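You operate a simulated robot arm through the tools that you are given. There is no shell and no other tool. Be economical: measure what you need, move in short steps, check, and stop when the job is done.

The job below is to be done with a simulated two-armed robot. You get a single attempt, and the scene is never put back.

TASK
Put one of the orange padlocks from the top of the counter on top of the white pipe fitting. Push the red counter drawer shut. Push the grey cabinet door shut. Take the red marker disc from the top of the grey cabinet and put it on the blue tray. Do these in any order.

The check looks at the end state, three seconds after you hand in, the way a careful person would. Anything else that was tipped, shoved, dropped, spilled or broken makes it a failure.

THE ROBOT
Two 7-joint arms with two-finger parallel grippers on one trunk, on a base that drives. Base frame: it is fixed to the floor where the robot stands at the start and does not move with it; the origin is under the middle of the robot, x ahead of it, y to its left, z up. Lengths are in mm, angles in degrees, forces in N, time in s.
The left shoulder is at the start at [50, 165, 1030], the right one opposite. With the tool pointing down near the work surface each hand reaches from about 100 to 660 mm from the robot's upright axis, wherever it stands, measured 20 degrees to its own side. Places, roughly: blue tray (15x19x3 cm) [-3700, -800, 800]; grey cabinet door [-1900, 1800, 400]; marker disc [-1750, 2250, 750]; orange padlock [750, 0, 1000]; red counter drawer [500, 100, 700]; white pipe fitting (5x5x4 cm) [-900, -2500, 600]. Payload 3.91 kg a hand.
Tool frame (each hand has its own): the origin (TCP) lies between the finger pads and is the grasp point; the fingertips stand 30 mm ahead of it; z points along the fingers, y is the line along which they close. Largest opening 110 mm; finger width 20, thickness 10; the body of the gripper, 48 by 112 mm, starts 55 mm behind the TCP.
Orientation is told as [roll, pitch, yaw] about the base's x, y, z axes, in that order, counted from this pose: with the fingers straight down and closing along the base's y, the tool's x points along the base's -x, its y along +y and its z along -z.

THE INTERFACE
- The arms move only by the tool apply_moves. It takes "left_deltas", "right_deltas" or both (then of equal length, played together; a hand with none holds still); each is a list that holds one entry, the list of rows, each a list of 6 numbers: the shift along the base's x, y, z in units of 40 mm (1.0 is 40 mm), then the turn, a rotation vector about the base's x, y, z in units of 5 degrees (1.0 is 5 degrees). In form: [[[dx, dy, dz, wx, wy, wz], ...]]. A call has 1 to 20 rows; each row shifts and turns the commanded pose from where the row before left it. "left_grip" and "right_grip" are, for a hand that has rows, the gripper command, from -1 (fully open) to 1 (shut), values between in proportion, set as the call begins (left out, the last holds). A call with a number of a shift or a turn outside -1 to 1 is refused whole. Rows are played at 5 a second. More than 50 mm and 8.6 degrees between two rows, or a gripper value outside its range, and nothing of the call is played. A pose out of reach is approached as far as the arm can. The call stops where the force on the tool passes 40 N (or 10 N more than at its start, if that is more) or the arm is blocked; 0.2 s more then pass. Each finger travels about 45 mm/s and halts on what it meets, pressing with about 31 N; the grip force reading is that of the motor and also rises with nothing between the fingers. The clock runs only during rows and for 0.2 s after the last one: add rows that do not move to give the fingers time. The reply holds the time, the measured pose of the TCP, the force on the tool along the base axes, the opening and the grip force, in the units named above and with some noise, with the torque about the TCP (base axes, N m) and any sound that the robot's microphone picked up, and new pictures: "pictures" is both (left out), scene, wrist or none (wrist: the cameras of the hands that moved).
- Cameras (640 x 400 px; columns grow to the right, rows downward): "scene" is now at [116.5, 10.3, 1217]; the picture's right is [0.20, -0.98, 0.00], its down [-0.50, -0.10, -0.86] and it looks along [0.84, 0.17, -0.51] (base axes); focal length 214 px, centre (320, 200). "left" rides on the left gripper at [73, -17, -103] in its tool frame; the picture's right is [0.23, 0.97, 0.00], its down [-0.76, 0.18, -0.62] and it looks along [-0.61, 0.14, 0.78] (tool axes); focal length 222 px, centre (320, 200). "right" rides on the right gripper at [72, 17, -103] in its tool frame; the picture's right is [-0.23, 0.97, 0.00], its down [-0.76, -0.18, -0.62] and it looks along [-0.61, -0.14, 0.78] (tool axes); focal length 222 px, centre (320, 200). There is no depth. A picture from a camera that has moved, and an enlarged one, comes with that camera's place and axes in the base frame and with its lens. The place of the scene camera against the robot may be out by one fixed shift of up to 18 mm in any direction.
- move_column(by): slides the trunk up (or, below 0, down) by that many mm; the arms and the scene camera ride with it, the base frame stays. It gives what a move gives, with no picture.
- roll_base(legs): drives the robot by 1 to 6 legs, each [ahead, left, turn to the left] in mm, mm and degrees, along the robot's own axes; the way and the turn of a leg run together, so that a leg with both is an arc; at most 1500 mm and 180 degrees a leg. The arms and the cameras ride along, it lands a little off, and it stops where it bumps. It gives what a move gives, and a new picture of the scene camera.
- pan_tilt(pan, tilt): turns the head with the scene camera to pan (to the left, within 80 degrees either way) and tilt (down, from -29 to 69), counted from straight ahead of the robot. It gives what a move gives, and a new picture of the scene camera.
- close_up(camera, box): a new picture of the part [left, top, right, bottom] of that camera's present view, enlarged. It takes no simulated time.
- finish_job(): hands the job in; it is judged then, once.

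Go step by step. Nothing tells you exact positions but the pictures and the camera data: compare them with the known pose of the tool, close in by small moves and look again before you grip or let go. The budget is 165 turns and 260 pictures, counting those below and the enlarged ones. Unless the task says otherwise, let go and move clear before handing in, and close with one line.

The tools are called after "Call:" by a JSON object that holds its "api" and its "payload". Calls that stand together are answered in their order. apply_moves: Moves the arms, as the interface text tells. Its arguments: {"type":"object","properties":{"left_deltas":{"type":"array","items":{"type":"array","items":{"type":"array","items":{"type":"number"}}}},"left_grip":{"type":"number"},"right_deltas":{"type":"array","items":{"type":"array","items":{"type":"array","items":{"type":"number"}}}},"right_grip":{"type":"number"},"pictures":{"type":"string","enum":["both","scene","wrist","none"]}},"required":[]} The other tools are called the same way: move_column (by) slides the trunk up or down; roll_base (legs) drives the base; pan_tilt (pan, tilt) turns the head that bears the scene camera; close_up (camera, box) takes an enlarged picture of a part of a camera's view; finish_job () hands the job in.

At the start:

```text
t: 0.0
left_ee_pos: [358.4, 211.1, 1206.4]
left_tcp_rot: [0.0, -0.1, 0.1]
left_contact_force: [-0.5, 0.1, -0.7]
left_torque: [-0.02, 0.01, -0.02]
left_width: 109.9
left_grip_force: 0.1
right_ee_pos: [413.1, -57.2, 1168.8]
right_tcp_rot: [0.0, 0.0, -0.1]
right_contact_force: [-0.1, 0.0, -0.6]
right_torque: [0.0, 0.0, 0.0]
right_width: 110.1
right_grip_force: 0.1
trunk travel left (down, up): [-250.0, 253.0]
robot x, y, heading: [2.1, -1.2, -0.1]
head pan, tilt: [11.6, 30.6]
```

scene: 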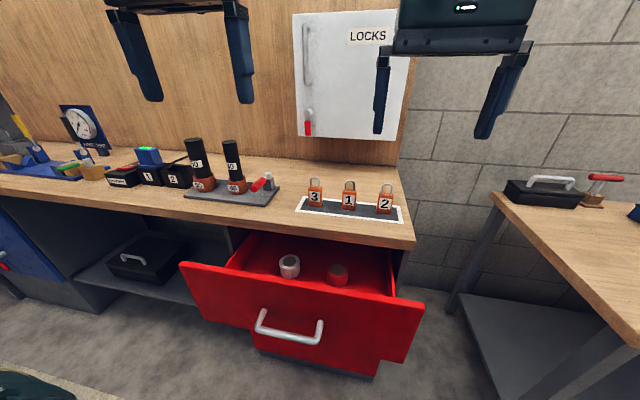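
right: 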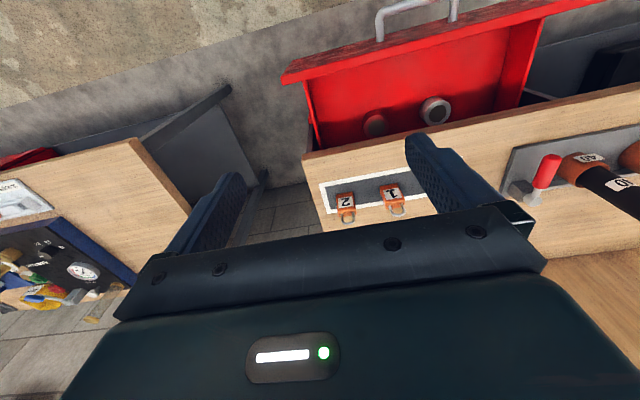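
left: 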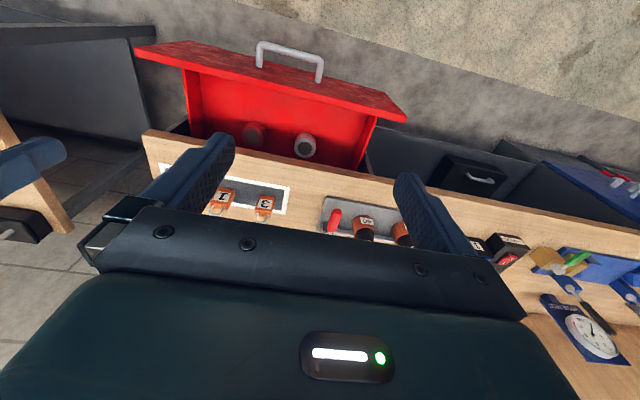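

I see three padlocks standing on a mat at about (645, 40, 905) and the open red drawer beneath them. I'll look closer before moving.

Call:
{"api": "close_up", "payload": {"camera": "scene", "box": [240, 150, 440, 275]}}

Call:
{"api": "pan_tilt", "payload": {"pan": 10, "tilt": 55}}

```text
3.20 times, centred on (340, 212) of scene
camera zoom: at [116.5, 10.3, 1217.0], right [0.2, -0.98, 0.0], down [-0.5, -0.1, -0.86], along [0.84, 0.17, -0.51], focal length 686 px, centre (256, 160)
```

zoom: 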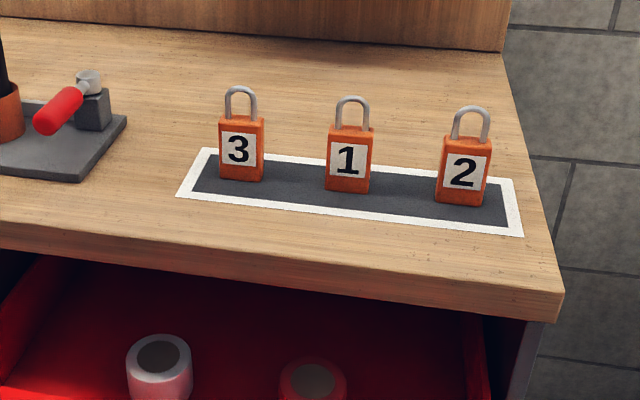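

```text
t: 0.9
left_ee_pos: [358.4, 211.4, 1206.8]
left_tcp_rot: [-0.1, 0.1, 0.1]
left_contact_force: [0.4, -0.6, -0.4]
left_torque: [-0.02, 0.04, -0.01]
left_width: 109.9
left_grip_force: 0.1
right_ee_pos: [412.3, -57.8, 1168.6]
right_tcp_rot: [0.1, 0.0, 0.0]
right_contact_force: [-0.4, 0.7, -1.3]
right_torque: [0.01, 0.02, 0.02]
right_width: 110.2
right_grip_force: 0.0
trunk travel left (down, up): [-250.0, 253.0]
robot x, y, heading: [-2.1, -2.2, -0.0]
head pan, tilt: [10.0, 55.0]
camera scene: at [99.1, 4.6, 1181.9], right [0.17, -0.98, 0.0], down [-0.81, -0.14, -0.57], along [0.57, 0.1, -0.82], focal length 214 px, centre (320, 200)
```

scene: 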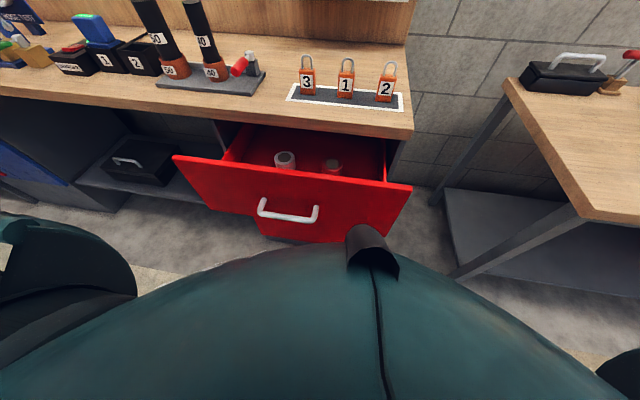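

The padlocks can be reached only from close up, so the drawer goes shut first. I'll lower the closed left hand in front of the drawer handle, which I take to be at about (360, 135, 740).

Call:
{"api": "apply_moves", "payload": {"left_deltas": [[[-0.5, -0.25, -0.8, 0, 0, 0], [-0.5, -0.25, -0.9, 0, 0, 0], [-0.5, -0.25, -0.9, 0, 0, 0], [0, -0.25, -0.9, 0, 0, 0], [0, -0.25, -0.9, 0, 0, 0], [0, -0.25, -0.9, 0, 0, 0], [0, -0.25, -0.9, 0, 0, 0], [0, -0.15, -0.9, 0, 0, 0]]], "left_grip": 1}}

```text
t: 2.7
left_ee_pos: [298.6, 135.8, 921.4]
left_tcp_rot: [-0.1, -0.1, 0.1]
left_contact_force: [-0.8, 0.2, -0.4]
left_torque: [0.01, 0.0, -0.01]
left_width: 0.0
left_grip_force: 31.1
right_ee_pos: [412.6, -57.7, 1168.8]
right_tcp_rot: [0.0, 0.0, 0.1]
right_contact_force: [-1.0, 0.2, 0.4]
right_torque: [0.01, -0.03, -0.01]
right_width: 109.9
right_grip_force: 0.0
trunk travel left (down, up): [-250.0, 253.0]
robot x, y, heading: [-0.9, -2.2, -0.1]
head pan, tilt: [10.0, 55.0]
camera scene: at [99.2, 4.7, 1181.8], right [0.17, -0.98, 0.0], down [-0.81, -0.14, -0.57], along [0.56, 0.1, -0.82], focal length 214 px, centre (320, 200)
camera left: at [226.3, 118.1, 1025.1], right [-0.23, 0.97, 0.0], down [0.76, 0.18, 0.62], along [0.61, 0.14, -0.78], focal length 222 px, centre (320, 200)
```

scene: 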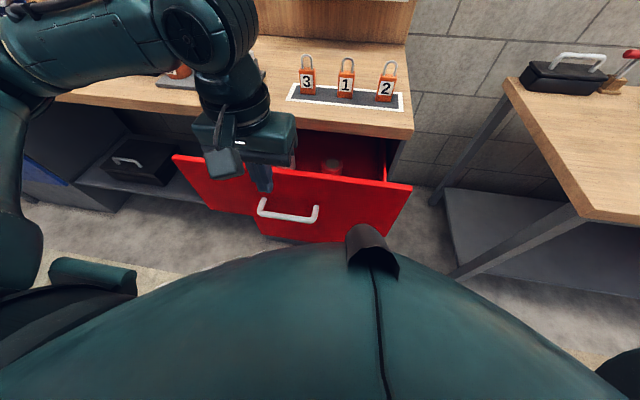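
left: 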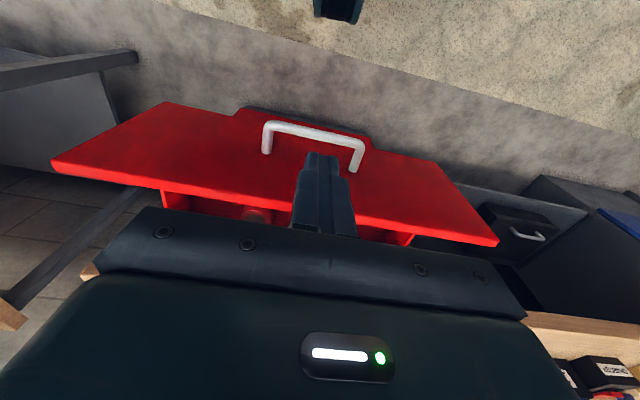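

The handle bar triangulates to about (350, 140, 699) and the drawer's front panel to x≈401. I'll go down in front of the bar, then push forward.

Call:
{"api": "apply_moves", "payload": {"left_deltas": [[[0, 0, -0.9, 0, 0, 0], [0, 0, -0.9, 0, 0, 0], [0, 0, -0.9, 0, 0, 0], [0, 0, -0.9, 0, 0, 0], [0, 0, -0.9, 0, 0, 0], [0, 0, -0.75, 0, 0, 0], [0.5, 0, 0, 0, 0, 0], [0.4, 0, 0, 0, 0, 0], [0.4, 0, 0, 0, 0, 0], [0.4, 0, 0, 0, 0, 0]]]}}

```text
t: 4.9
left_ee_pos: [369.4, 135.9, 713.1]
left_tcp_rot: [0.0, 0.1, 0.1]
left_contact_force: [-0.5, 0.1, -0.4]
left_torque: [-0.01, 0.01, -0.03]
left_width: 0.1
left_grip_force: 31.2
right_ee_pos: [413.4, -58.7, 1168.9]
right_tcp_rot: [0.1, 0.0, 0.0]
right_contact_force: [-0.6, -0.6, 0.6]
right_torque: [0.05, -0.02, -0.02]
right_width: 109.7
right_grip_force: 0.0
trunk travel left (down, up): [-250.0, 253.0]
robot x, y, heading: [0.3, -3.2, 0.1]
head pan, tilt: [10.0, 55.0]
camera scene: at [99.3, 4.6, 1181.8], right [0.17, -0.98, 0.0], down [-0.81, -0.14, -0.57], along [0.56, 0.1, -0.82], focal length 214 px, centre (320, 200)
camera left: at [295.6, 117.5, 815.7], right [-0.23, 0.97, 0.0], down [0.76, 0.18, 0.62], along [0.61, 0.14, -0.78], focal length 222 px, centre (320, 200)
```

scene: 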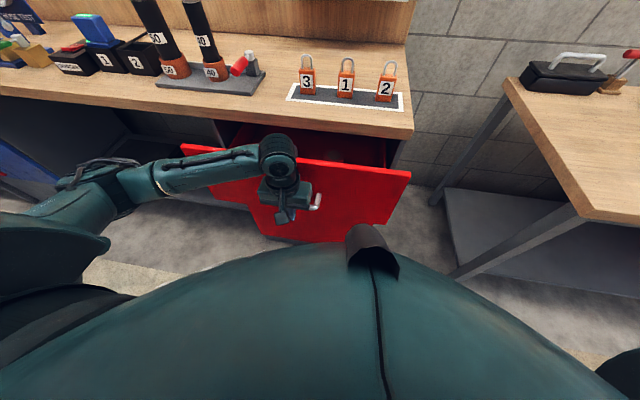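
left: 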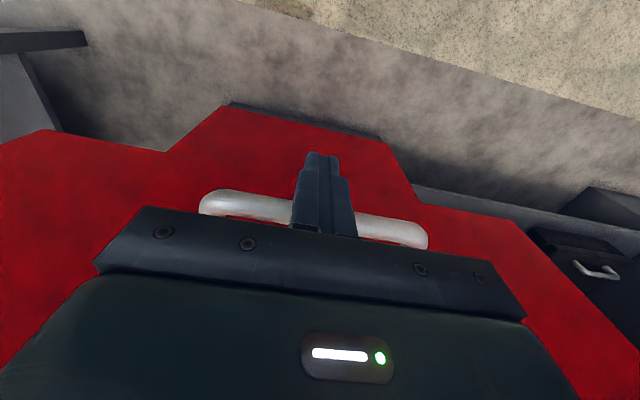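

The drawer is already sliding in under very little force, so I'll keep pushing.

Call:
{"api": "apply_moves", "payload": {"left_deltas": [[[0.4, 0, 0, 0, 0, 0], [0.4, 0, 0, 0, 0, 0], [0.4, 0, 0, 0, 0, 0], [0.4, 0, 0, 0, 0, 0], [0.4, 0, 0, 0, 0, 0], [0.3, 0, 0, 0, 0, 0], [0.3, 0, 0, 0, 0, 0], [0.2, 0, 0, 0, 0, 0]]]}}

```text
t: 6.7
left_ee_pos: [479.9, 137.6, 712.6]
left_tcp_rot: [0.0, 0.0, 0.2]
left_contact_force: [-0.1, 0.4, -0.6]
left_torque: [0.05, 0.02, 0.02]
left_width: 0.0
left_grip_force: 30.7
right_ee_pos: [412.3, -56.8, 1169.0]
right_tcp_rot: [0.0, -0.1, 0.1]
right_contact_force: [-0.2, 0.3, -0.5]
right_torque: [0.0, 0.01, -0.01]
right_width: 110.0
right_grip_force: 0.0
trunk travel left (down, up): [-250.0, 253.0]
robot x, y, heading: [-0.3, -4.4, 0.0]
head pan, tilt: [10.0, 55.0]
camera scene: at [99.2, 4.6, 1181.8], right [0.17, -0.98, 0.0], down [-0.81, -0.14, -0.57], along [0.56, 0.1, -0.82], focal length 214 px, centre (320, 200)
camera left: at [407.6, 118.0, 815.9], right [-0.23, 0.97, 0.0], down [0.76, 0.18, 0.62], along [0.61, 0.14, -0.78], focal length 222 px, centre (320, 200)
```

scene: 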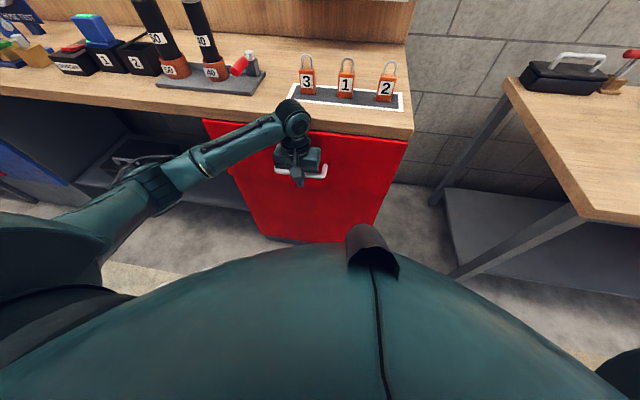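
left: 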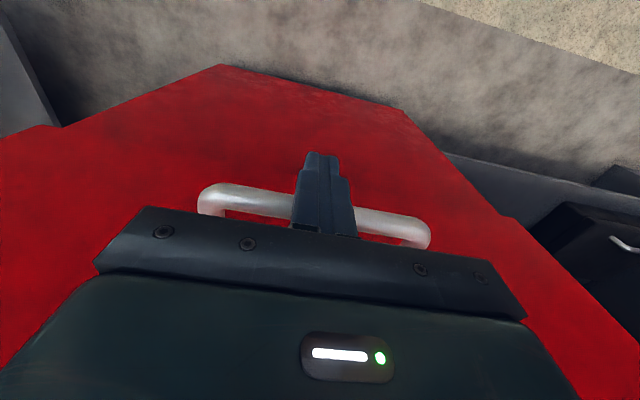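

Nearly shut. A little further, in small steps, until it meets the stop.

Call:
{"api": "apply_moves", "payload": {"left_deltas": [[[0.2, 0, 0, 0, 0, 0], [0.2, 0, 0, 0, 0, 0], [0.2, 0, 0, 0, 0, 0], [0.2, 0, 0, 0, 0, 0], [0.2, 0, 0, 0, 0, 0], [0.2, 0, 0, 0, 0, 0]]], "pictures": "both"}}

```text
t: 7.4
left_ee_pos: [490.0, 134.6, 710.9]
left_tcp_rot: [0.2, 1.3, -0.4]
left_contact_force: [-14.1, 1.2, 7.2]
left_torque: [0.07, -0.09, 0.09]
left_width: 0.0
left_grip_force: 31.2
right_ee_pos: [411.0, -56.8, 1168.2]
right_tcp_rot: [0.0, 0.1, 0.0]
right_contact_force: [0.1, 0.3, -0.1]
right_torque: [0.01, 0.02, 0.01]
right_width: 110.1
right_grip_force: 0.1
trunk travel left (down, up): [-250.0, 253.0]
robot x, y, heading: [2.5, -0.7, -0.0]
head pan, tilt: [10.0, 55.0]
stopped in row 3 (left hand): the force on the tool passed its limit at 50 N (the readings are from after the stop); the commanded pose is now the measured one
camera scene: at [97.4, 4.7, 1182.0], right [0.17, -0.98, 0.0], down [-0.81, -0.14, -0.57], along [0.57, 0.1, -0.82], focal length 214 px, centre (320, 200)
camera left: at [420.6, 117.3, 816.0], right [-0.22, 0.98, 0.01], down [0.78, 0.17, 0.61], along [0.59, 0.14, -0.79], focal length 222 px, centre (320, 200)
```

scene: 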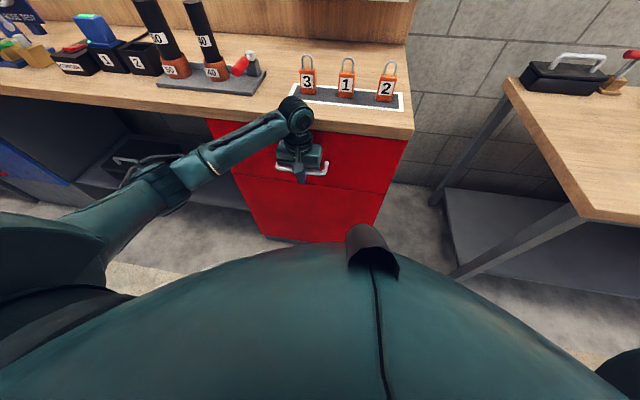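
left: 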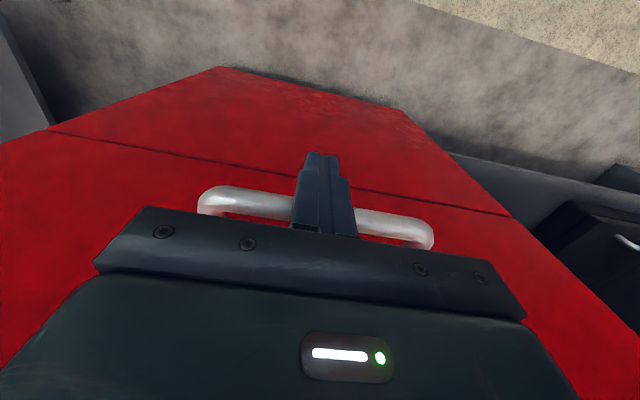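

The drawer is flush with its carcass and at its stop. I'll pull the left hand back and up.

Call:
{"api": "apply_moves", "payload": {"left_deltas": [[[-0.9, 0, 0, 0, 0, 0], [-0.9, 0, 0, 0, 0, 0], [-0.9, 0, 0, 0, 0, 0], [-0.9, 0, 0, 0, 0, 0], [-0.3, 0.2, 0.9, 0, 0, 0], [0, 0.3, 1, 0, 0, 0], [0, 0.3, 1, 0, 0, 0], [0, 0.3, 1, 0, 0, 0], [0, 0.3, 1, 0, 0, 0], [0, 0.3, 1, 0, 0, 0], [0, 0.3, 1, 0, 0, 0], [0, 0.3, 1, 0, 0, 0], [0, 0.3, 1, 0, 0, 0], [0, 0.3, 1, 0, 0, 0], [0, 0.3, 1, 0, 0, 0]]], "pictures": "none"}}

Call:
{"api": "pan_tilt", "payload": {"pan": 0, "tilt": 45}}

Call:
{"api": "roll_base", "payload": {"legs": [[110, 0, 0]]}}

```text
t: 10.6
left_ee_pos: [334.2, 263.9, 1147.7]
left_tcp_rot: [0.1, 1.1, -0.3]
left_contact_force: [0.4, 0.0, -1.2]
left_torque: [-0.02, -0.01, -0.02]
left_width: 0.0
left_grip_force: 30.8
right_ee_pos: [410.8, -57.3, 1168.8]
right_tcp_rot: [0.0, 0.0, 0.1]
right_contact_force: [0.0, 0.2, -0.3]
right_torque: [0.01, 0.01, 0.01]
right_width: 109.9
right_grip_force: 0.0
trunk travel left (down, up): [-250.0, 253.0]
robot x, y, heading: [2.2, 1.8, 0.2]
head pan, tilt: [10.0, 55.0]
```

```text
t: 11.3
left_ee_pos: [335.5, 262.9, 1147.2]
left_tcp_rot: [0.1, 1.0, -0.3]
left_contact_force: [0.6, -0.3, 0.2]
left_torque: [-0.01, 0.04, -0.04]
left_width: 0.0
left_grip_force: 30.7
right_ee_pos: [412.2, -57.8, 1168.6]
right_tcp_rot: [0.0, 0.0, 0.0]
right_contact_force: [-0.6, -0.9, 0.4]
right_torque: [0.0, 0.01, 0.01]
right_width: 110.2
right_grip_force: 0.1
trunk travel left (down, up): [-250.0, 253.0]
robot x, y, heading: [-1.1, -0.1, 0.1]
head pan, tilt: [0.0, 45.0]
camera scene: at [108.8, -7.7, 1195.2], right [0.0, -1.0, 0.0], down [-0.71, 0.0, -0.71], along [0.71, 0.0, -0.71], focal length 214 px, centre (320, 200)
```

scene: 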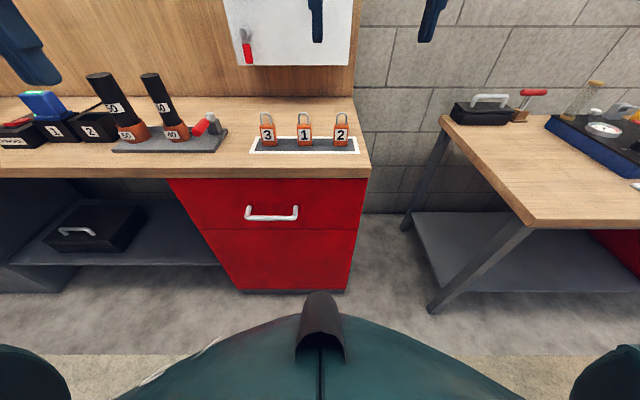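

```text
t: 12.5
left_ee_pos: [445.4, 264.1, 1147.5]
left_tcp_rot: [0.3, 1.1, -0.2]
left_contact_force: [-0.3, 0.1, 0.0]
left_torque: [0.03, 0.02, -0.02]
left_width: 0.3
left_grip_force: 31.1
right_ee_pos: [521.5, -56.4, 1167.9]
right_tcp_rot: [0.2, 0.1, 0.2]
right_contact_force: [0.4, -0.9, 0.2]
right_torque: [0.01, 0.03, 0.0]
right_width: 109.4
right_grip_force: 0.1
trunk travel left (down, up): [-250.0, 253.0]
robot x, y, heading: [110.4, 0.2, 0.1]
head pan, tilt: [0.0, 45.0]
camera scene: at [218.6, -7.4, 1195.1], right [0.0, -1.0, 0.0], down [-0.71, 0.0, -0.71], along [0.71, 0.0, -0.71], focal length 214 px, centre (320, 200)
```

scene: 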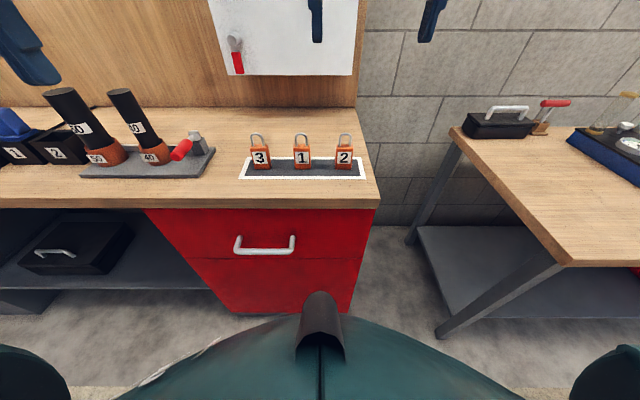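

I've moved 110 mm closer. Next the right hand goes above padlock 2, which I estimate at (654, -54).

Call:
{"api": "apply_moves", "payload": {"right_deltas": [[[0.8, 0, -0.4, 0, 0, 0], [0.8, 0, -0.4, 0, 0, 0], [0.7, 0, -0.6, 0, 0, 0], [0.5, 0, -0.8, 0, 0, 0], [0, 0, -0.8, 0, 0, 0]]], "right_grip": -0.55}}

```text
t: 13.7
left_ee_pos: [446.1, 264.4, 1147.2]
left_tcp_rot: [0.2, 1.2, -0.3]
left_contact_force: [0.0, -0.7, -0.6]
left_torque: [0.0, -0.01, -0.02]
left_width: 0.0
left_grip_force: 30.5
right_ee_pos: [634.1, -57.4, 1047.3]
right_tcp_rot: [0.1, 0.0, 0.1]
right_contact_force: [0.4, 0.7, -0.2]
right_torque: [0.0, -0.02, -0.01]
right_width: 85.1
right_grip_force: 0.1
trunk travel left (down, up): [-250.0, 253.0]
robot x, y, heading: [109.0, -0.6, 0.1]
head pan, tilt: [0.0, 45.0]
camera scene: at [218.2, -7.6, 1195.3], right [0.0, -1.0, 0.0], down [-0.71, 0.0, -0.71], along [0.71, 0.0, -0.71], focal length 214 px, centre (320, 200)
camera right: at [560.8, -39.4, 1149.5], right [0.23, 0.97, 0.0], down [0.76, -0.18, 0.62], along [0.61, -0.14, -0.78], focal length 222 px, centre (320, 200)
```

scene: 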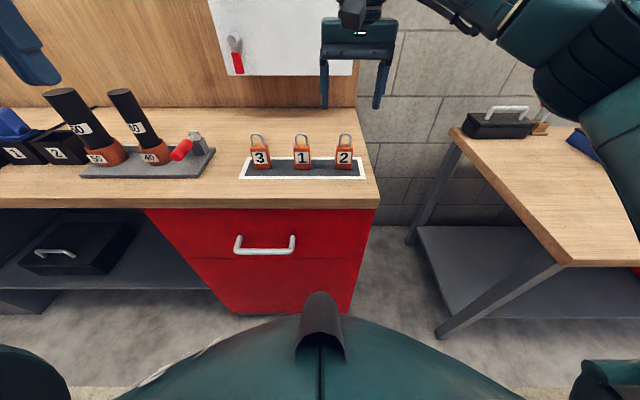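
right: 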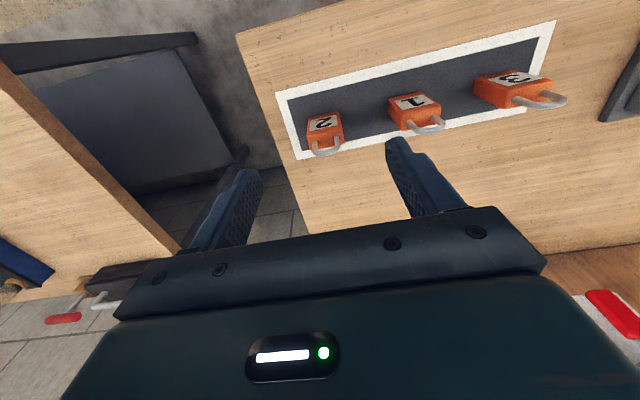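

Padlock 2 triangulates to about (668, -55, 888) and is centred between the fingers in y. I'll move forward and partway down.

Call:
{"api": "apply_moves", "payload": {"right_deltas": [[[0.4, 0.04, -0.3, 0, 0, 0], [0.4, 0, -0.5, 0, 0, 0], [0, 0, -0.7, 0, 0, 0], [0, 0, -0.6, 0, 0, 0]]]}}

Call:
{"api": "close_up", "payload": {"camera": "scene", "box": [260, 80, 420, 180]}}

```text
t: 14.7
left_ee_pos: [444.7, 264.1, 1147.3]
left_tcp_rot: [0.3, 1.1, -0.2]
left_contact_force: [-0.6, 0.0, 0.3]
left_torque: [0.03, -0.02, 0.01]
left_width: 0.0
left_grip_force: 31.1
right_ee_pos: [666.0, -55.2, 962.9]
right_tcp_rot: [0.1, 0.0, 0.1]
right_contact_force: [0.7, -0.3, 0.2]
right_torque: [-0.01, -0.01, -0.03]
right_width: 85.3
right_grip_force: 0.0
trunk travel left (down, up): [-250.0, 253.0]
robot x, y, heading: [111.8, -1.1, 0.2]
head pan, tilt: [0.0, 45.0]
camera scene: at [218.1, -7.5, 1195.2], right [0.0, -1.0, 0.0], down [-0.71, 0.0, -0.71], along [0.71, 0.0, -0.71], focal length 214 px, centre (320, 200)
camera right: at [593.1, -38.2, 1065.7], right [0.23, 0.97, 0.0], down [0.76, -0.18, 0.62], along [0.61, -0.14, -0.78], focal length 222 px, centre (320, 200)
```

scene: 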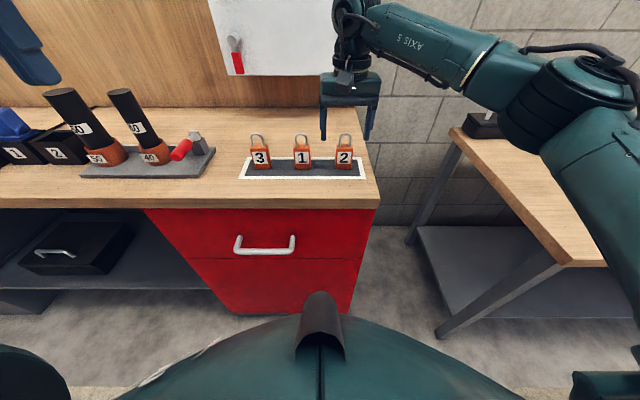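
right: 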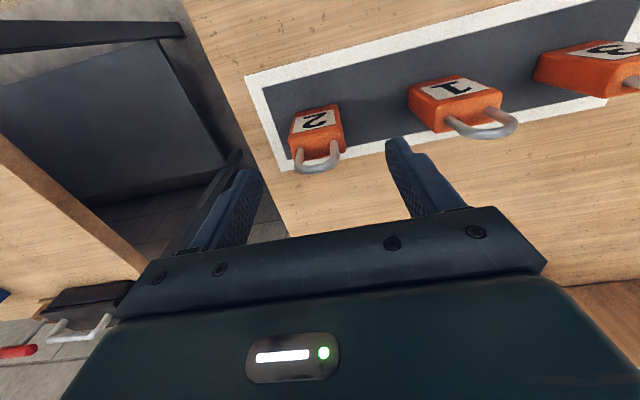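

```text
4.00 times, centred on (340, 130) of scene
camera zoom: at [218.1, -7.5, 1195.2], right [0.0, -1.0, 0.0], down [-0.71, 0.0, -0.71], along [0.71, 0.0, -0.71], focal length 858 px, centre (240, 480)
```

zoom: 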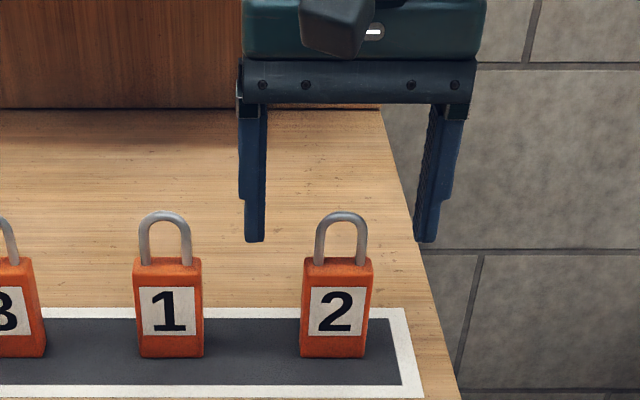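

The padlock body is about z 850–917, with the shackle up to about 946. I'll grip at TCP z≈905 so the palm clears the shackle.

Call:
{"api": "apply_moves", "payload": {"right_deltas": [[[-0.1, 0.0, -0.5, 0, 0, 0], [0, 0, -0.5, 0, 0, 0], [0, 0, -0.4, 0, 0, 0]]]}}

Call:
{"api": "close_up", "payload": {"camera": "scene", "box": [260, 80, 420, 180]}}

```text
t: 15.5
left_ee_pos: [444.7, 264.1, 1146.7]
left_tcp_rot: [0.1, 1.1, -0.3]
left_contact_force: [-0.4, 0.1, 0.2]
left_torque: [0.02, 0.0, -0.01]
left_width: 0.0
left_grip_force: 30.7
right_ee_pos: [661.0, -57.1, 908.4]
right_tcp_rot: [0.0, -0.1, 0.1]
right_contact_force: [1.0, -0.6, -0.3]
right_torque: [0.0, 0.02, 0.0]
right_width: 85.1
right_grip_force: 0.0
trunk travel left (down, up): [-250.0, 253.0]
robot x, y, heading: [105.9, 0.9, 0.0]
head pan, tilt: [0.0, 45.0]
camera scene: at [218.1, -7.5, 1195.2], right [0.0, -1.0, 0.0], down [-0.71, 0.0, -0.71], along [0.71, 0.0, -0.71], focal length 214 px, centre (320, 200)
camera right: at [588.3, -38.2, 1009.5], right [0.23, 0.97, 0.0], down [0.76, -0.18, 0.62], along [0.61, -0.14, -0.78], focal length 222 px, centre (320, 200)
```

scene: 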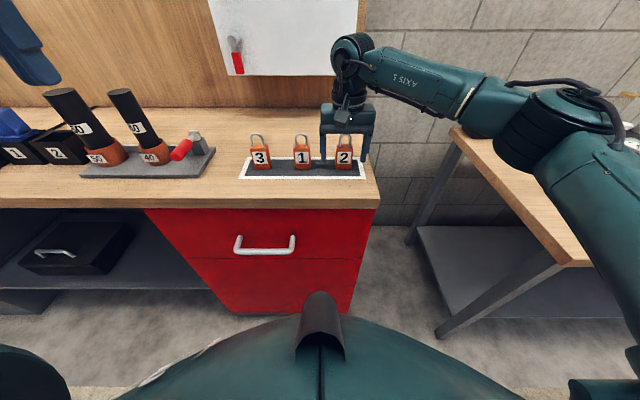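
right: 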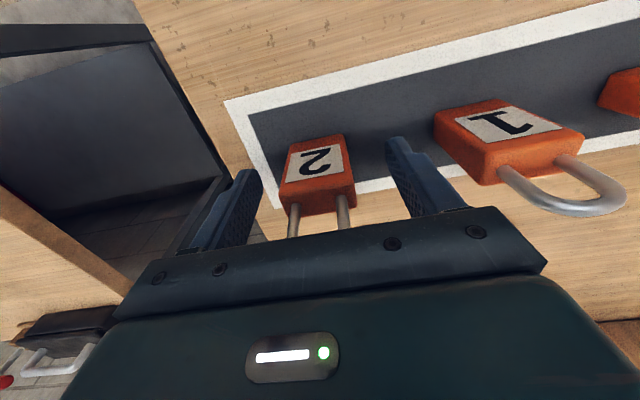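

```text
4.00 times, centred on (340, 130) of scene
camera zoom: at [218.1, -7.5, 1195.2], right [0.0, -1.0, 0.0], down [-0.71, 0.0, -0.71], along [0.71, 0.0, -0.71], focal length 858 px, centre (240, 480)
```

zoom: 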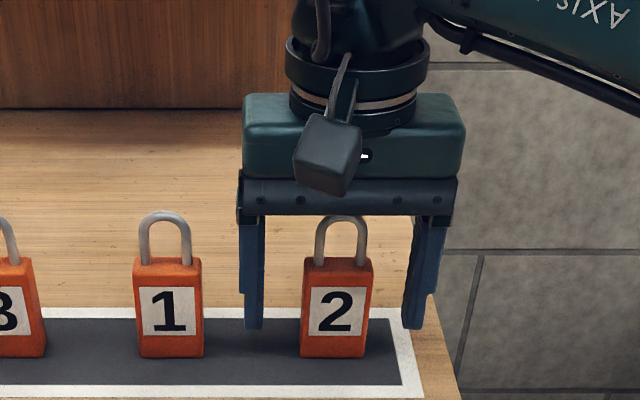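

The padlock is centred between the fingers in both directions, so I'll close on it.

Call:
{"api": "apply_moves", "payload": {"right_deltas": [[[0, 0, 0, 0, 0, 0], [0, 0, 0, 0, 0, 0], [0, 0, 0, 0, 0, 0], [0, 0, 0, 0, 0, 0], [0, 0, 0, 0, 0, 0]]], "right_grip": 1, "pictures": "none"}}

Call:
{"api": "apply_moves", "payload": {"right_deltas": [[[0, 0, 0.4, 0, 0, 0], [0, 0, 0.7, 0, 0, 0], [0, 0, 0.9, 0, 0, 0], [0, 0, 0.9, 0, 0, 0], [-0.5, 0, 0.9, 0, 0, 0], [-0.8, 0, 0.6, 0, 0, 0]]]}}

```text
t: 16.7
left_ee_pos: [444.0, 264.1, 1147.0]
left_tcp_rot: [0.3, 1.2, -0.3]
left_contact_force: [0.0, 0.6, 1.0]
left_torque: [-0.01, 0.0, 0.01]
left_width: 0.1
left_grip_force: 30.9
right_ee_pos: [661.7, -54.4, 908.9]
right_tcp_rot: [0.0, 0.0, 0.1]
right_contact_force: [0.0, -0.7, -0.9]
right_torque: [-0.02, -0.03, -0.01]
right_width: 39.5
right_grip_force: 30.7
trunk travel left (down, up): [-250.0, 253.0]
robot x, y, heading: [108.0, -1.3, 0.1]
head pan, tilt: [0.0, 45.0]
```

```text
t: 18.1
left_ee_pos: [443.6, 264.6, 1148.2]
left_tcp_rot: [0.2, 1.1, -0.2]
left_contact_force: [0.5, -0.2, 1.0]
left_torque: [0.01, -0.03, -0.01]
left_width: 0.0
left_grip_force: 31.1
right_ee_pos: [608.6, -54.2, 1085.5]
right_tcp_rot: [0.1, -0.1, 0.1]
right_contact_force: [-0.5, 0.1, -0.3]
right_torque: [-0.01, -0.02, 0.0]
right_width: 39.4
right_grip_force: 30.5
trunk travel left (down, up): [-250.0, 253.0]
robot x, y, heading: [108.4, 1.6, -0.0]
head pan, tilt: [0.0, 45.0]
camera scene: at [217.7, -7.5, 1195.3], right [0.0, -1.0, 0.0], down [-0.71, 0.0, -0.71], along [0.71, 0.0, -0.71], focal length 214 px, centre (320, 200)
camera right: at [535.5, -37.2, 1186.2], right [0.23, 0.97, 0.0], down [0.76, -0.18, 0.62], along [0.61, -0.14, -0.78], focal length 222 px, centre (320, 200)
```

scene: 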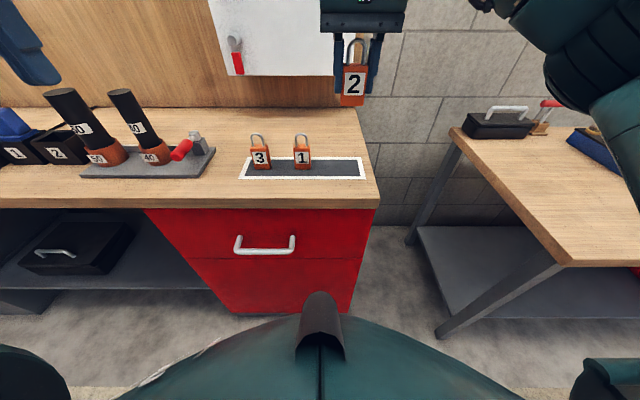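
right: 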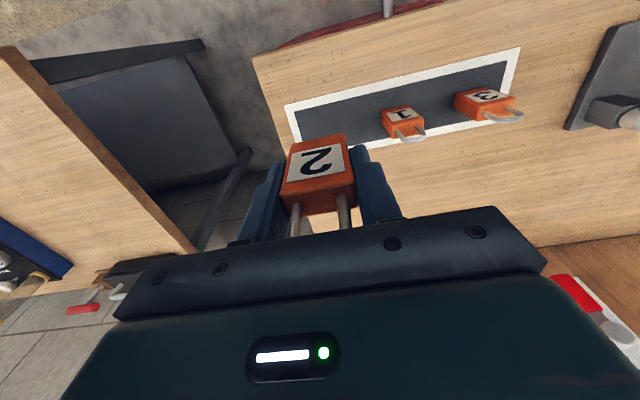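

Padlock 2 is held (39 mm opening). I'll pull the right hand in, back away from the counter and look around to the right.

Call:
{"api": "apply_moves", "payload": {"right_deltas": [[[-0.9, -0.3, 0, 0, 0, 0], [-0.9, -0.3, 0, 0, 0, 0], [-0.9, -0.3, 0, 0, 0, 0], [-0.8, -0.3, 0, 0, 0, 0]]], "pictures": "none"}}

Call:
{"api": "roll_base", "payload": {"legs": [[-450, 0, 0], [0, 0, -90]]}}

Call:
{"api": "pan_tilt", "payload": {"pan": -35, "tilt": 20}}

```text
t: 19.1
left_ee_pos: [444.1, 264.3, 1146.5]
left_tcp_rot: [0.2, 1.0, -0.3]
left_contact_force: [0.1, 0.2, -0.6]
left_torque: [-0.03, 0.0, 0.03]
left_width: 0.0
left_grip_force: 30.7
right_ee_pos: [468.8, -102.6, 1083.8]
right_tcp_rot: [-0.1, -0.1, 0.2]
right_contact_force: [0.4, -0.7, -1.3]
right_torque: [-0.02, -0.03, 0.0]
right_width: 39.3
right_grip_force: 31.3
trunk travel left (down, up): [-250.0, 253.0]
robot x, y, heading: [108.1, -3.8, 0.3]
head pan, tilt: [0.0, 45.0]
```

```text
t: 25.7
left_ee_pos: [-81.9, -337.7, 1146.7]
left_tcp_rot: [0.2, 1.1, -90.0]
left_contact_force: [0.4, -0.1, -0.1]
left_torque: [0.0, -0.05, 0.0]
left_width: 0.0
left_grip_force: 30.8
right_ee_pos: [-447.7, -363.5, 1084.2]
right_tcp_rot: [0.0, 0.0, -89.7]
right_contact_force: [-0.1, -0.7, -1.4]
right_torque: [0.0, 0.03, 0.02]
right_width: 39.5
right_grip_force: 31.3
trunk travel left (down, up): [-250.0, 253.0]
robot x, y, heading: [-346.0, -2.4, -89.7]
head pan, tilt: [0.0, 45.0]
camera scene: at [-346.4, -120.3, 1195.2], right [-1.0, 0.0, 0.0], down [0.0, 0.71, -0.71], along [0.0, -0.71, -0.71], focal length 214 px, centre (320, 200)
```

scene: 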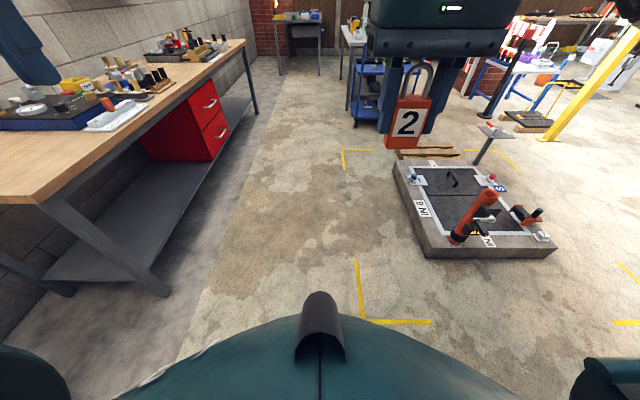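

```text
t: 26.7
left_ee_pos: [-80.2, -336.3, 1147.3]
left_tcp_rot: [0.2, 1.2, -90.1]
left_contact_force: [-0.1, -0.2, -0.4]
left_torque: [0.0, -0.02, 0.02]
left_width: 0.0
left_grip_force: 31.2
right_ee_pos: [-447.6, -363.5, 1085.0]
right_tcp_rot: [0.1, 0.0, -89.8]
right_contact_force: [1.1, 0.4, -0.3]
right_torque: [0.01, 0.02, 0.0]
right_width: 39.4
right_grip_force: 31.3
trunk travel left (down, up): [-250.0, 253.0]
robot x, y, heading: [-346.4, -0.9, -89.8]
head pan, tilt: [-35.0, 20.0]
camera scene: at [-399.7, -115.5, 1233.8], right [-0.82, 0.57, 0.0], down [0.19, 0.28, -0.94], along [-0.53, -0.77, -0.34], focal length 214 px, centre (320, 200)
```

scene: 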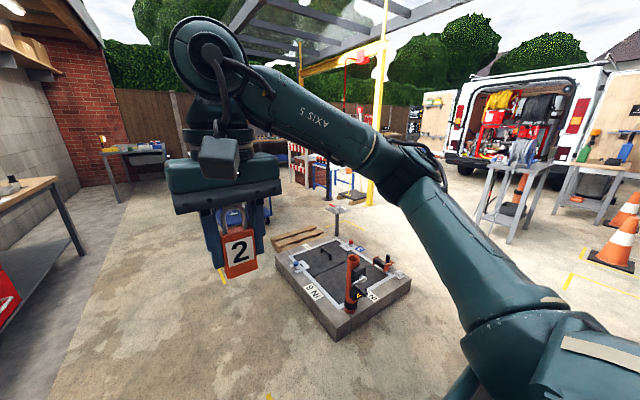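

The yard is crowded. A slab with a hatch covers roughly x<-970, y -750 to -1700, and the way at x≈-350 looks clear. I'll drive down it and look for the fitting.

Call:
{"api": "roll_base", "payload": {"legs": [[1400, 0, 0]]}}

Call:
{"api": "pan_tilt", "payload": {"pan": -60, "tilt": 30}}

```text
t: 33.6
left_ee_pos: [-69.8, -1723.0, 1147.1]
left_tcp_rot: [0.2, 1.1, -89.6]
left_contact_force: [0.5, -0.5, 1.0]
left_torque: [-0.02, 0.0, 0.01]
left_width: 0.2
left_grip_force: 31.5
right_ee_pos: [-434.8, -1751.9, 1083.2]
right_tcp_rot: [0.0, 0.1, -89.4]
right_contact_force: [0.3, -0.8, -0.9]
right_torque: [0.03, 0.0, 0.0]
right_width: 39.5
right_grip_force: 30.9
trunk travel left (down, up): [-250.0, 253.0]
robot x, y, heading: [-336.3, -1388.1, -89.8]
head pan, tilt: [-35.0, 20.0]
camera scene: at [-388.7, -1503.7, 1233.9], right [-0.82, 0.57, 0.0], down [0.19, 0.28, -0.94], along [-0.53, -0.78, -0.34], focal length 214 px, centre (320, 200)
```

scene: 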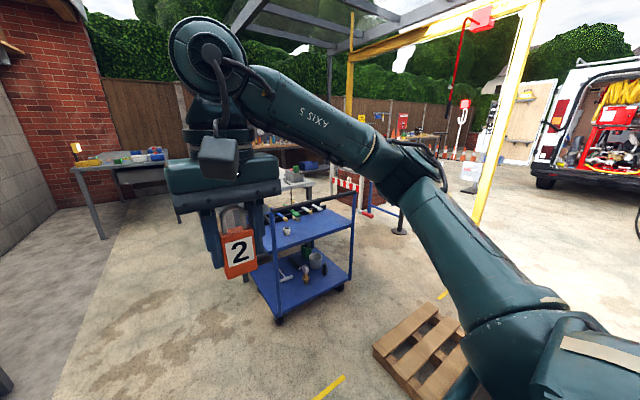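

```text
t: 34.5
left_ee_pos: [-68.5, -1724.7, 1147.3]
left_tcp_rot: [0.2, 1.1, -89.7]
left_contact_force: [0.1, 0.4, -0.2]
left_torque: [0.04, -0.01, -0.01]
left_width: 0.1
left_grip_force: 31.4
right_ee_pos: [-434.1, -1751.2, 1085.3]
right_tcp_rot: [0.1, 0.1, -89.4]
right_contact_force: [-0.1, -0.3, -1.1]
right_torque: [0.01, 0.0, 0.04]
right_width: 39.5
right_grip_force: 30.9
trunk travel left (down, up): [-250.0, 253.0]
robot x, y, heading: [-335.7, -1393.4, -89.3]
head pan, tilt: [-60.0, 30.0]
camera scene: at [-413.9, -1472.9, 1217.9], right [-0.51, 0.86, 0.0], down [0.43, 0.25, -0.87], along [-0.75, -0.44, -0.5], focal length 214 px, centre (320, 200)
```

scene: 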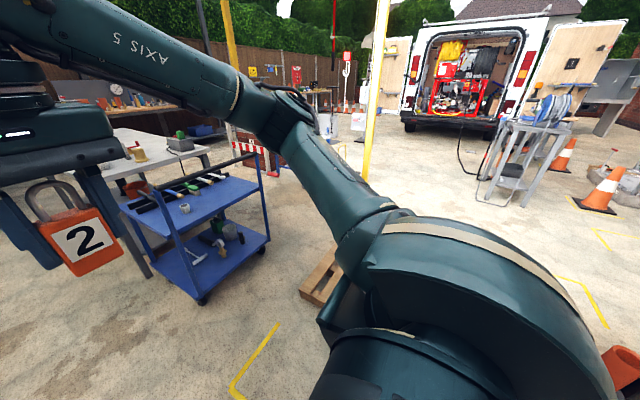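

The blue cart carries the white fitting at about (-880, -2570) on its upper shelf, with its near edge at y≈-2490. I'll drive up facing the cart so the fitting sits ahead and to the right.

Call:
{"api": "roll_base", "payload": {"legs": [[640, -370, 0]]}}

Call:
{"api": "pan_tilt", "payload": {"pan": 5, "tilt": 50}}

```text
t: 38.5
left_ee_pos: [-431.7, -2365.7, 1147.2]
left_tcp_rot: [0.2, 1.1, -89.6]
left_contact_force: [0.5, -0.3, 0.6]
left_torque: [0.0, -0.01, 0.02]
left_width: 0.0
left_grip_force: 31.2
right_ee_pos: [-798.5, -2394.6, 1084.0]
right_tcp_rot: [0.0, 0.1, -89.3]
right_contact_force: [-0.8, 0.3, -0.2]
right_torque: [-0.01, -0.01, 0.0]
right_width: 39.3
right_grip_force: 31.4
trunk travel left (down, up): [-250.0, 253.0]
robot x, y, heading: [-696.5, -2033.2, -89.1]
head pan, tilt: [-60.0, 30.0]
camera scene: at [-778.1, -2115.6, 1217.8], right [-0.51, 0.86, 0.0], down [0.43, 0.26, -0.87], along [-0.74, -0.44, -0.5], focal length 214 px, centre (320, 200)
```

scene: 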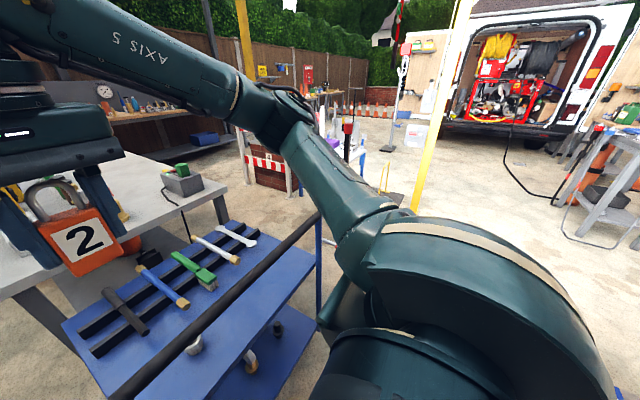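

```text
t: 39.9
left_ee_pos: [-431.7, -2364.6, 1146.7]
left_tcp_rot: [0.1, 1.1, -89.5]
left_contact_force: [-0.6, -0.2, 0.3]
left_torque: [0.0, 0.02, 0.01]
left_width: 0.3
left_grip_force: 31.0
right_ee_pos: [-797.8, -2394.6, 1082.8]
right_tcp_rot: [0.0, 0.0, -89.3]
right_contact_force: [-0.8, 0.2, -1.5]
right_torque: [0.03, 0.02, -0.01]
right_width: 39.5
right_grip_force: 31.2
trunk travel left (down, up): [-250.0, 253.0]
robot x, y, heading: [-702.0, -2031.2, -89.1]
head pan, tilt: [5.0, 50.0]
camera scene: at [-692.6, -2145.7, 1188.3], right [-0.99, -0.1, 0.0], down [-0.08, 0.76, -0.64], along [0.06, -0.64, -0.77], focal length 214 px, centre (320, 200)
```

scene: 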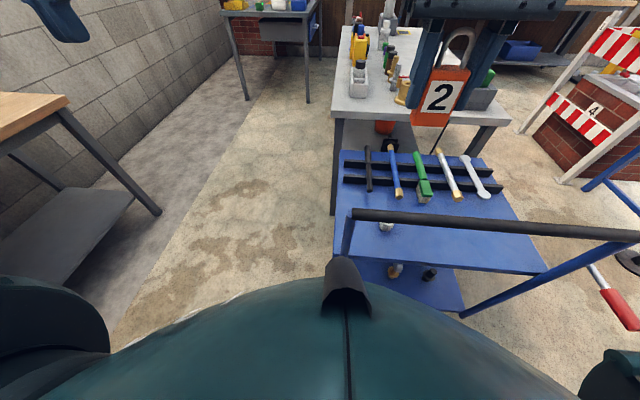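

The fitting sits just behind the cart's push rail. I'll use the right wrist camera to locate the rail and fitting.

Call:
{"api": "close_up", "payload": {"camera": "right", "box": [0, 0, 640, 400]}}

Call:
{"api": "close_up", "payload": {"camera": "scene", "box": [320, 150, 560, 300]}}

Call:
{"api": "close_up", "payload": {"camera": "left", "box": [0, 0, 640, 400]}}

```text
1.00 times, centred on (320, 200) of right (not enlarged: the box is as wide or as high as the picture)
camera zoom: at [-782.8, -2321.1, 1185.7], right [0.98, -0.21, 0.0], down [-0.17, -0.76, 0.62], along [-0.13, -0.61, -0.78], focal length 222 px, centre (320, 200)
```

zoom: 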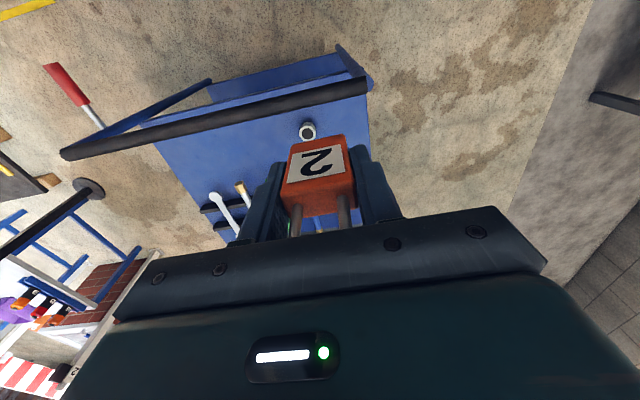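

```text
2.67 times, centred on (440, 225) of scene
camera zoom: at [-692.6, -2145.7, 1188.3], right [-0.99, -0.1, 0.0], down [-0.08, 0.76, -0.64], along [0.06, -0.64, -0.77], focal length 572 px, centre (0, 133)
```

zoom: 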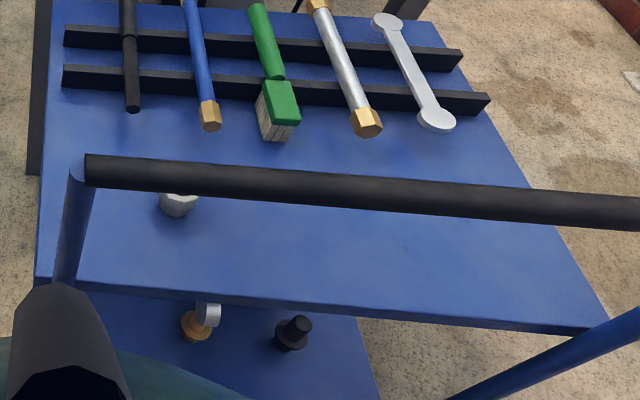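

```text
1.00 times, centred on (320, 200) of left (not enlarged: the box is as wide or as high as the picture)
camera zoom: at [-448.8, -2295.8, 1251.3], right [0.97, 0.24, 0.01], down [0.18, -0.77, 0.61], along [0.15, -0.59, -0.79], focal length 222 px, centre (320, 200)
```

zoom: 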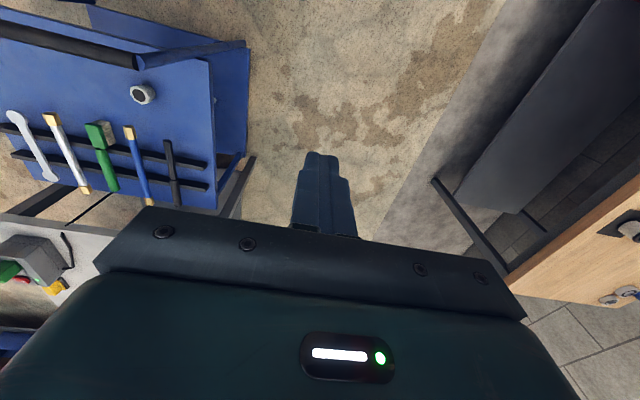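

Triangulated: fitting top at about (-858, -2533, 628), rail at y≈-2409 and z≈807. I'll turn the hand 60° so its camera clears the rail, and hover over the fitting.

Call:
{"api": "apply_moves", "payload": {"right_deltas": [[[-0.125, -0.29, -0.2, 0, 0, 1], [-0.125, -0.29, -0.2, 0, 0, 1], [-0.125, -0.29, -0.2, 0, 0, 1], [-0.125, -0.29, -0.2, 0, 0, 1], [-0.125, -0.29, -0.2, 0, 0, 1], [-0.125, -0.29, -0.2, 0, 0, 1], [-0.125, -0.29, -0.2, 0, 0, 1], [-0.125, -0.29, -0.3, 0, 0, 1], [-0.125, -0.29, -0.3, 0, 0, 1], [-0.125, -0.29, -0.4, 0, 0, 1], [-0.125, -0.29, -0.5, 0, 0, 1], [-0.125, -0.29, -0.5, 0, 0, 1]]]}}

Call:
{"api": "close_up", "payload": {"camera": "left", "box": [0, 0, 320, 200]}}

```text
t: 42.5
left_ee_pos: [-429.3, -2364.7, 1146.7]
left_tcp_rot: [0.0, 1.2, -89.5]
left_contact_force: [-0.2, -0.4, -0.2]
left_torque: [0.01, -0.01, 0.02]
left_width: 0.0
left_grip_force: 30.9
right_ee_pos: [-812.6, -2495.9, 952.6]
right_tcp_rot: [0.7, -1.0, -31.6]
right_contact_force: [-0.4, 0.0, -1.6]
right_torque: [-0.03, 0.01, -0.03]
right_width: 39.4
right_grip_force: 30.6
right hand out of reach, approached as far as the arm can: row 11, 12
trunk travel left (down, up): [-250.0, 253.0]
robot x, y, heading: [-700.0, -2030.8, -89.5]
head pan, tilt: [5.0, 50.0]
camera scene: at [-691.0, -2146.1, 1188.2], right [-0.99, -0.1, 0.0], down [-0.08, 0.76, -0.64], along [0.06, -0.64, -0.77], focal length 214 px, centre (320, 200)
camera right: at [-868.9, -2444.2, 1052.7], right [0.7, 0.71, 0.01], down [0.54, -0.55, 0.63], along [0.46, -0.44, -0.77], focal length 222 px, centre (320, 200)
```

scene: 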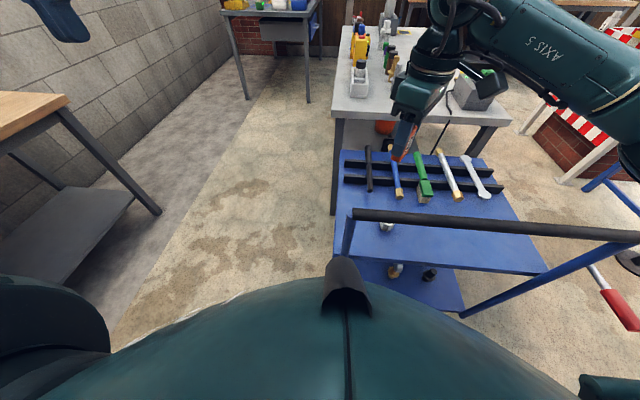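
right: 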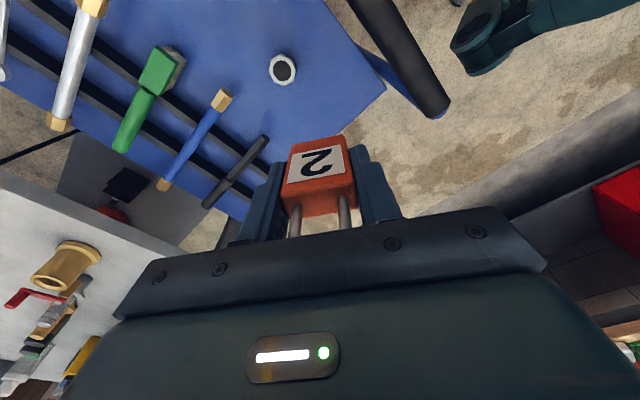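

```text
2.00 times, centred on (160, 100) of left
camera zoom: at [-447.0, -2296.3, 1250.7], right [0.97, 0.24, 0.01], down [0.18, -0.77, 0.61], along [0.15, -0.59, -0.79], focal length 444 px, centre (640, 400)
```

zoom: 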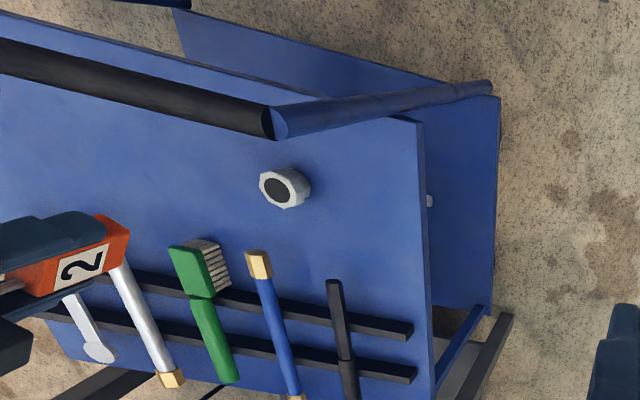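

That rotation ran into a joint limit. I'll turn back to about 30° and approach above the fitting, which this view confirms at (-860, -2531).

Call:
{"api": "apply_moves", "payload": {"right_deltas": [[[0, -0.15, 0, 0, 0, -1], [0, -0.15, 0, 0, 0, -1], [-0.2, -0.15, 0, 0, 0, -1], [-0.2, -0.15, 0, 0, 0, -1], [-0.3, -0.15, 0, 0, 0, -1], [-0.4, -0.15, -0.2, 0, 0, -1]]]}}

```text
t: 43.9
left_ee_pos: [-432.1, -2363.9, 1147.3]
left_tcp_rot: [0.2, 1.1, -89.5]
left_contact_force: [0.3, 0.1, 0.4]
left_torque: [-0.01, 0.02, 0.01]
left_width: 0.0
left_grip_force: 30.6
right_ee_pos: [-860.4, -2532.5, 944.1]
right_tcp_rot: [0.1, 0.0, -59.3]
right_contact_force: [-0.9, -1.0, -0.6]
right_torque: [-0.01, -0.01, -0.01]
right_width: 39.5
right_grip_force: 31.0
trunk travel left (down, up): [-250.0, 253.0]
robot x, y, heading: [-699.4, -2031.6, -89.3]
head pan, tilt: [5.0, 50.0]
camera scene: at [-692.7, -2145.8, 1188.3], right [-0.99, -0.1, 0.0], down [-0.08, 0.76, -0.64], along [0.06, -0.64, -0.77], focal length 214 px, centre (320, 200)
camera right: at [-883.0, -2461.4, 1045.4], right [0.95, 0.3, 0.0], down [0.24, -0.75, 0.62], along [0.19, -0.59, -0.78], focal length 222 px, centre (320, 200)
```

scene: 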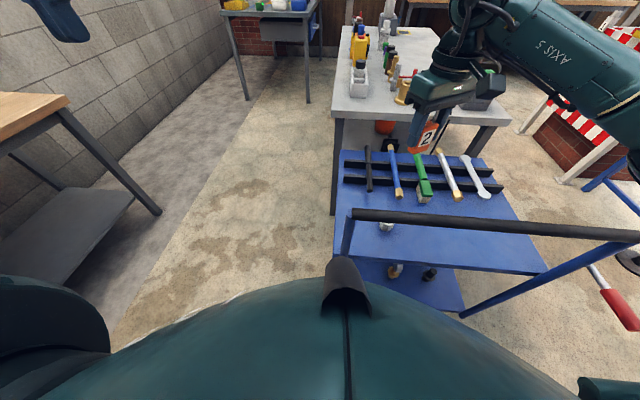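
right: 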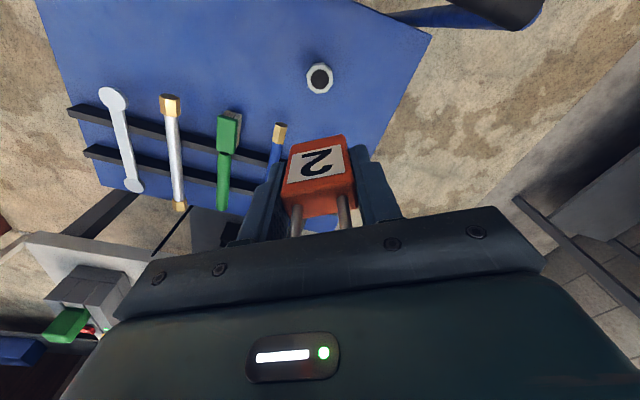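

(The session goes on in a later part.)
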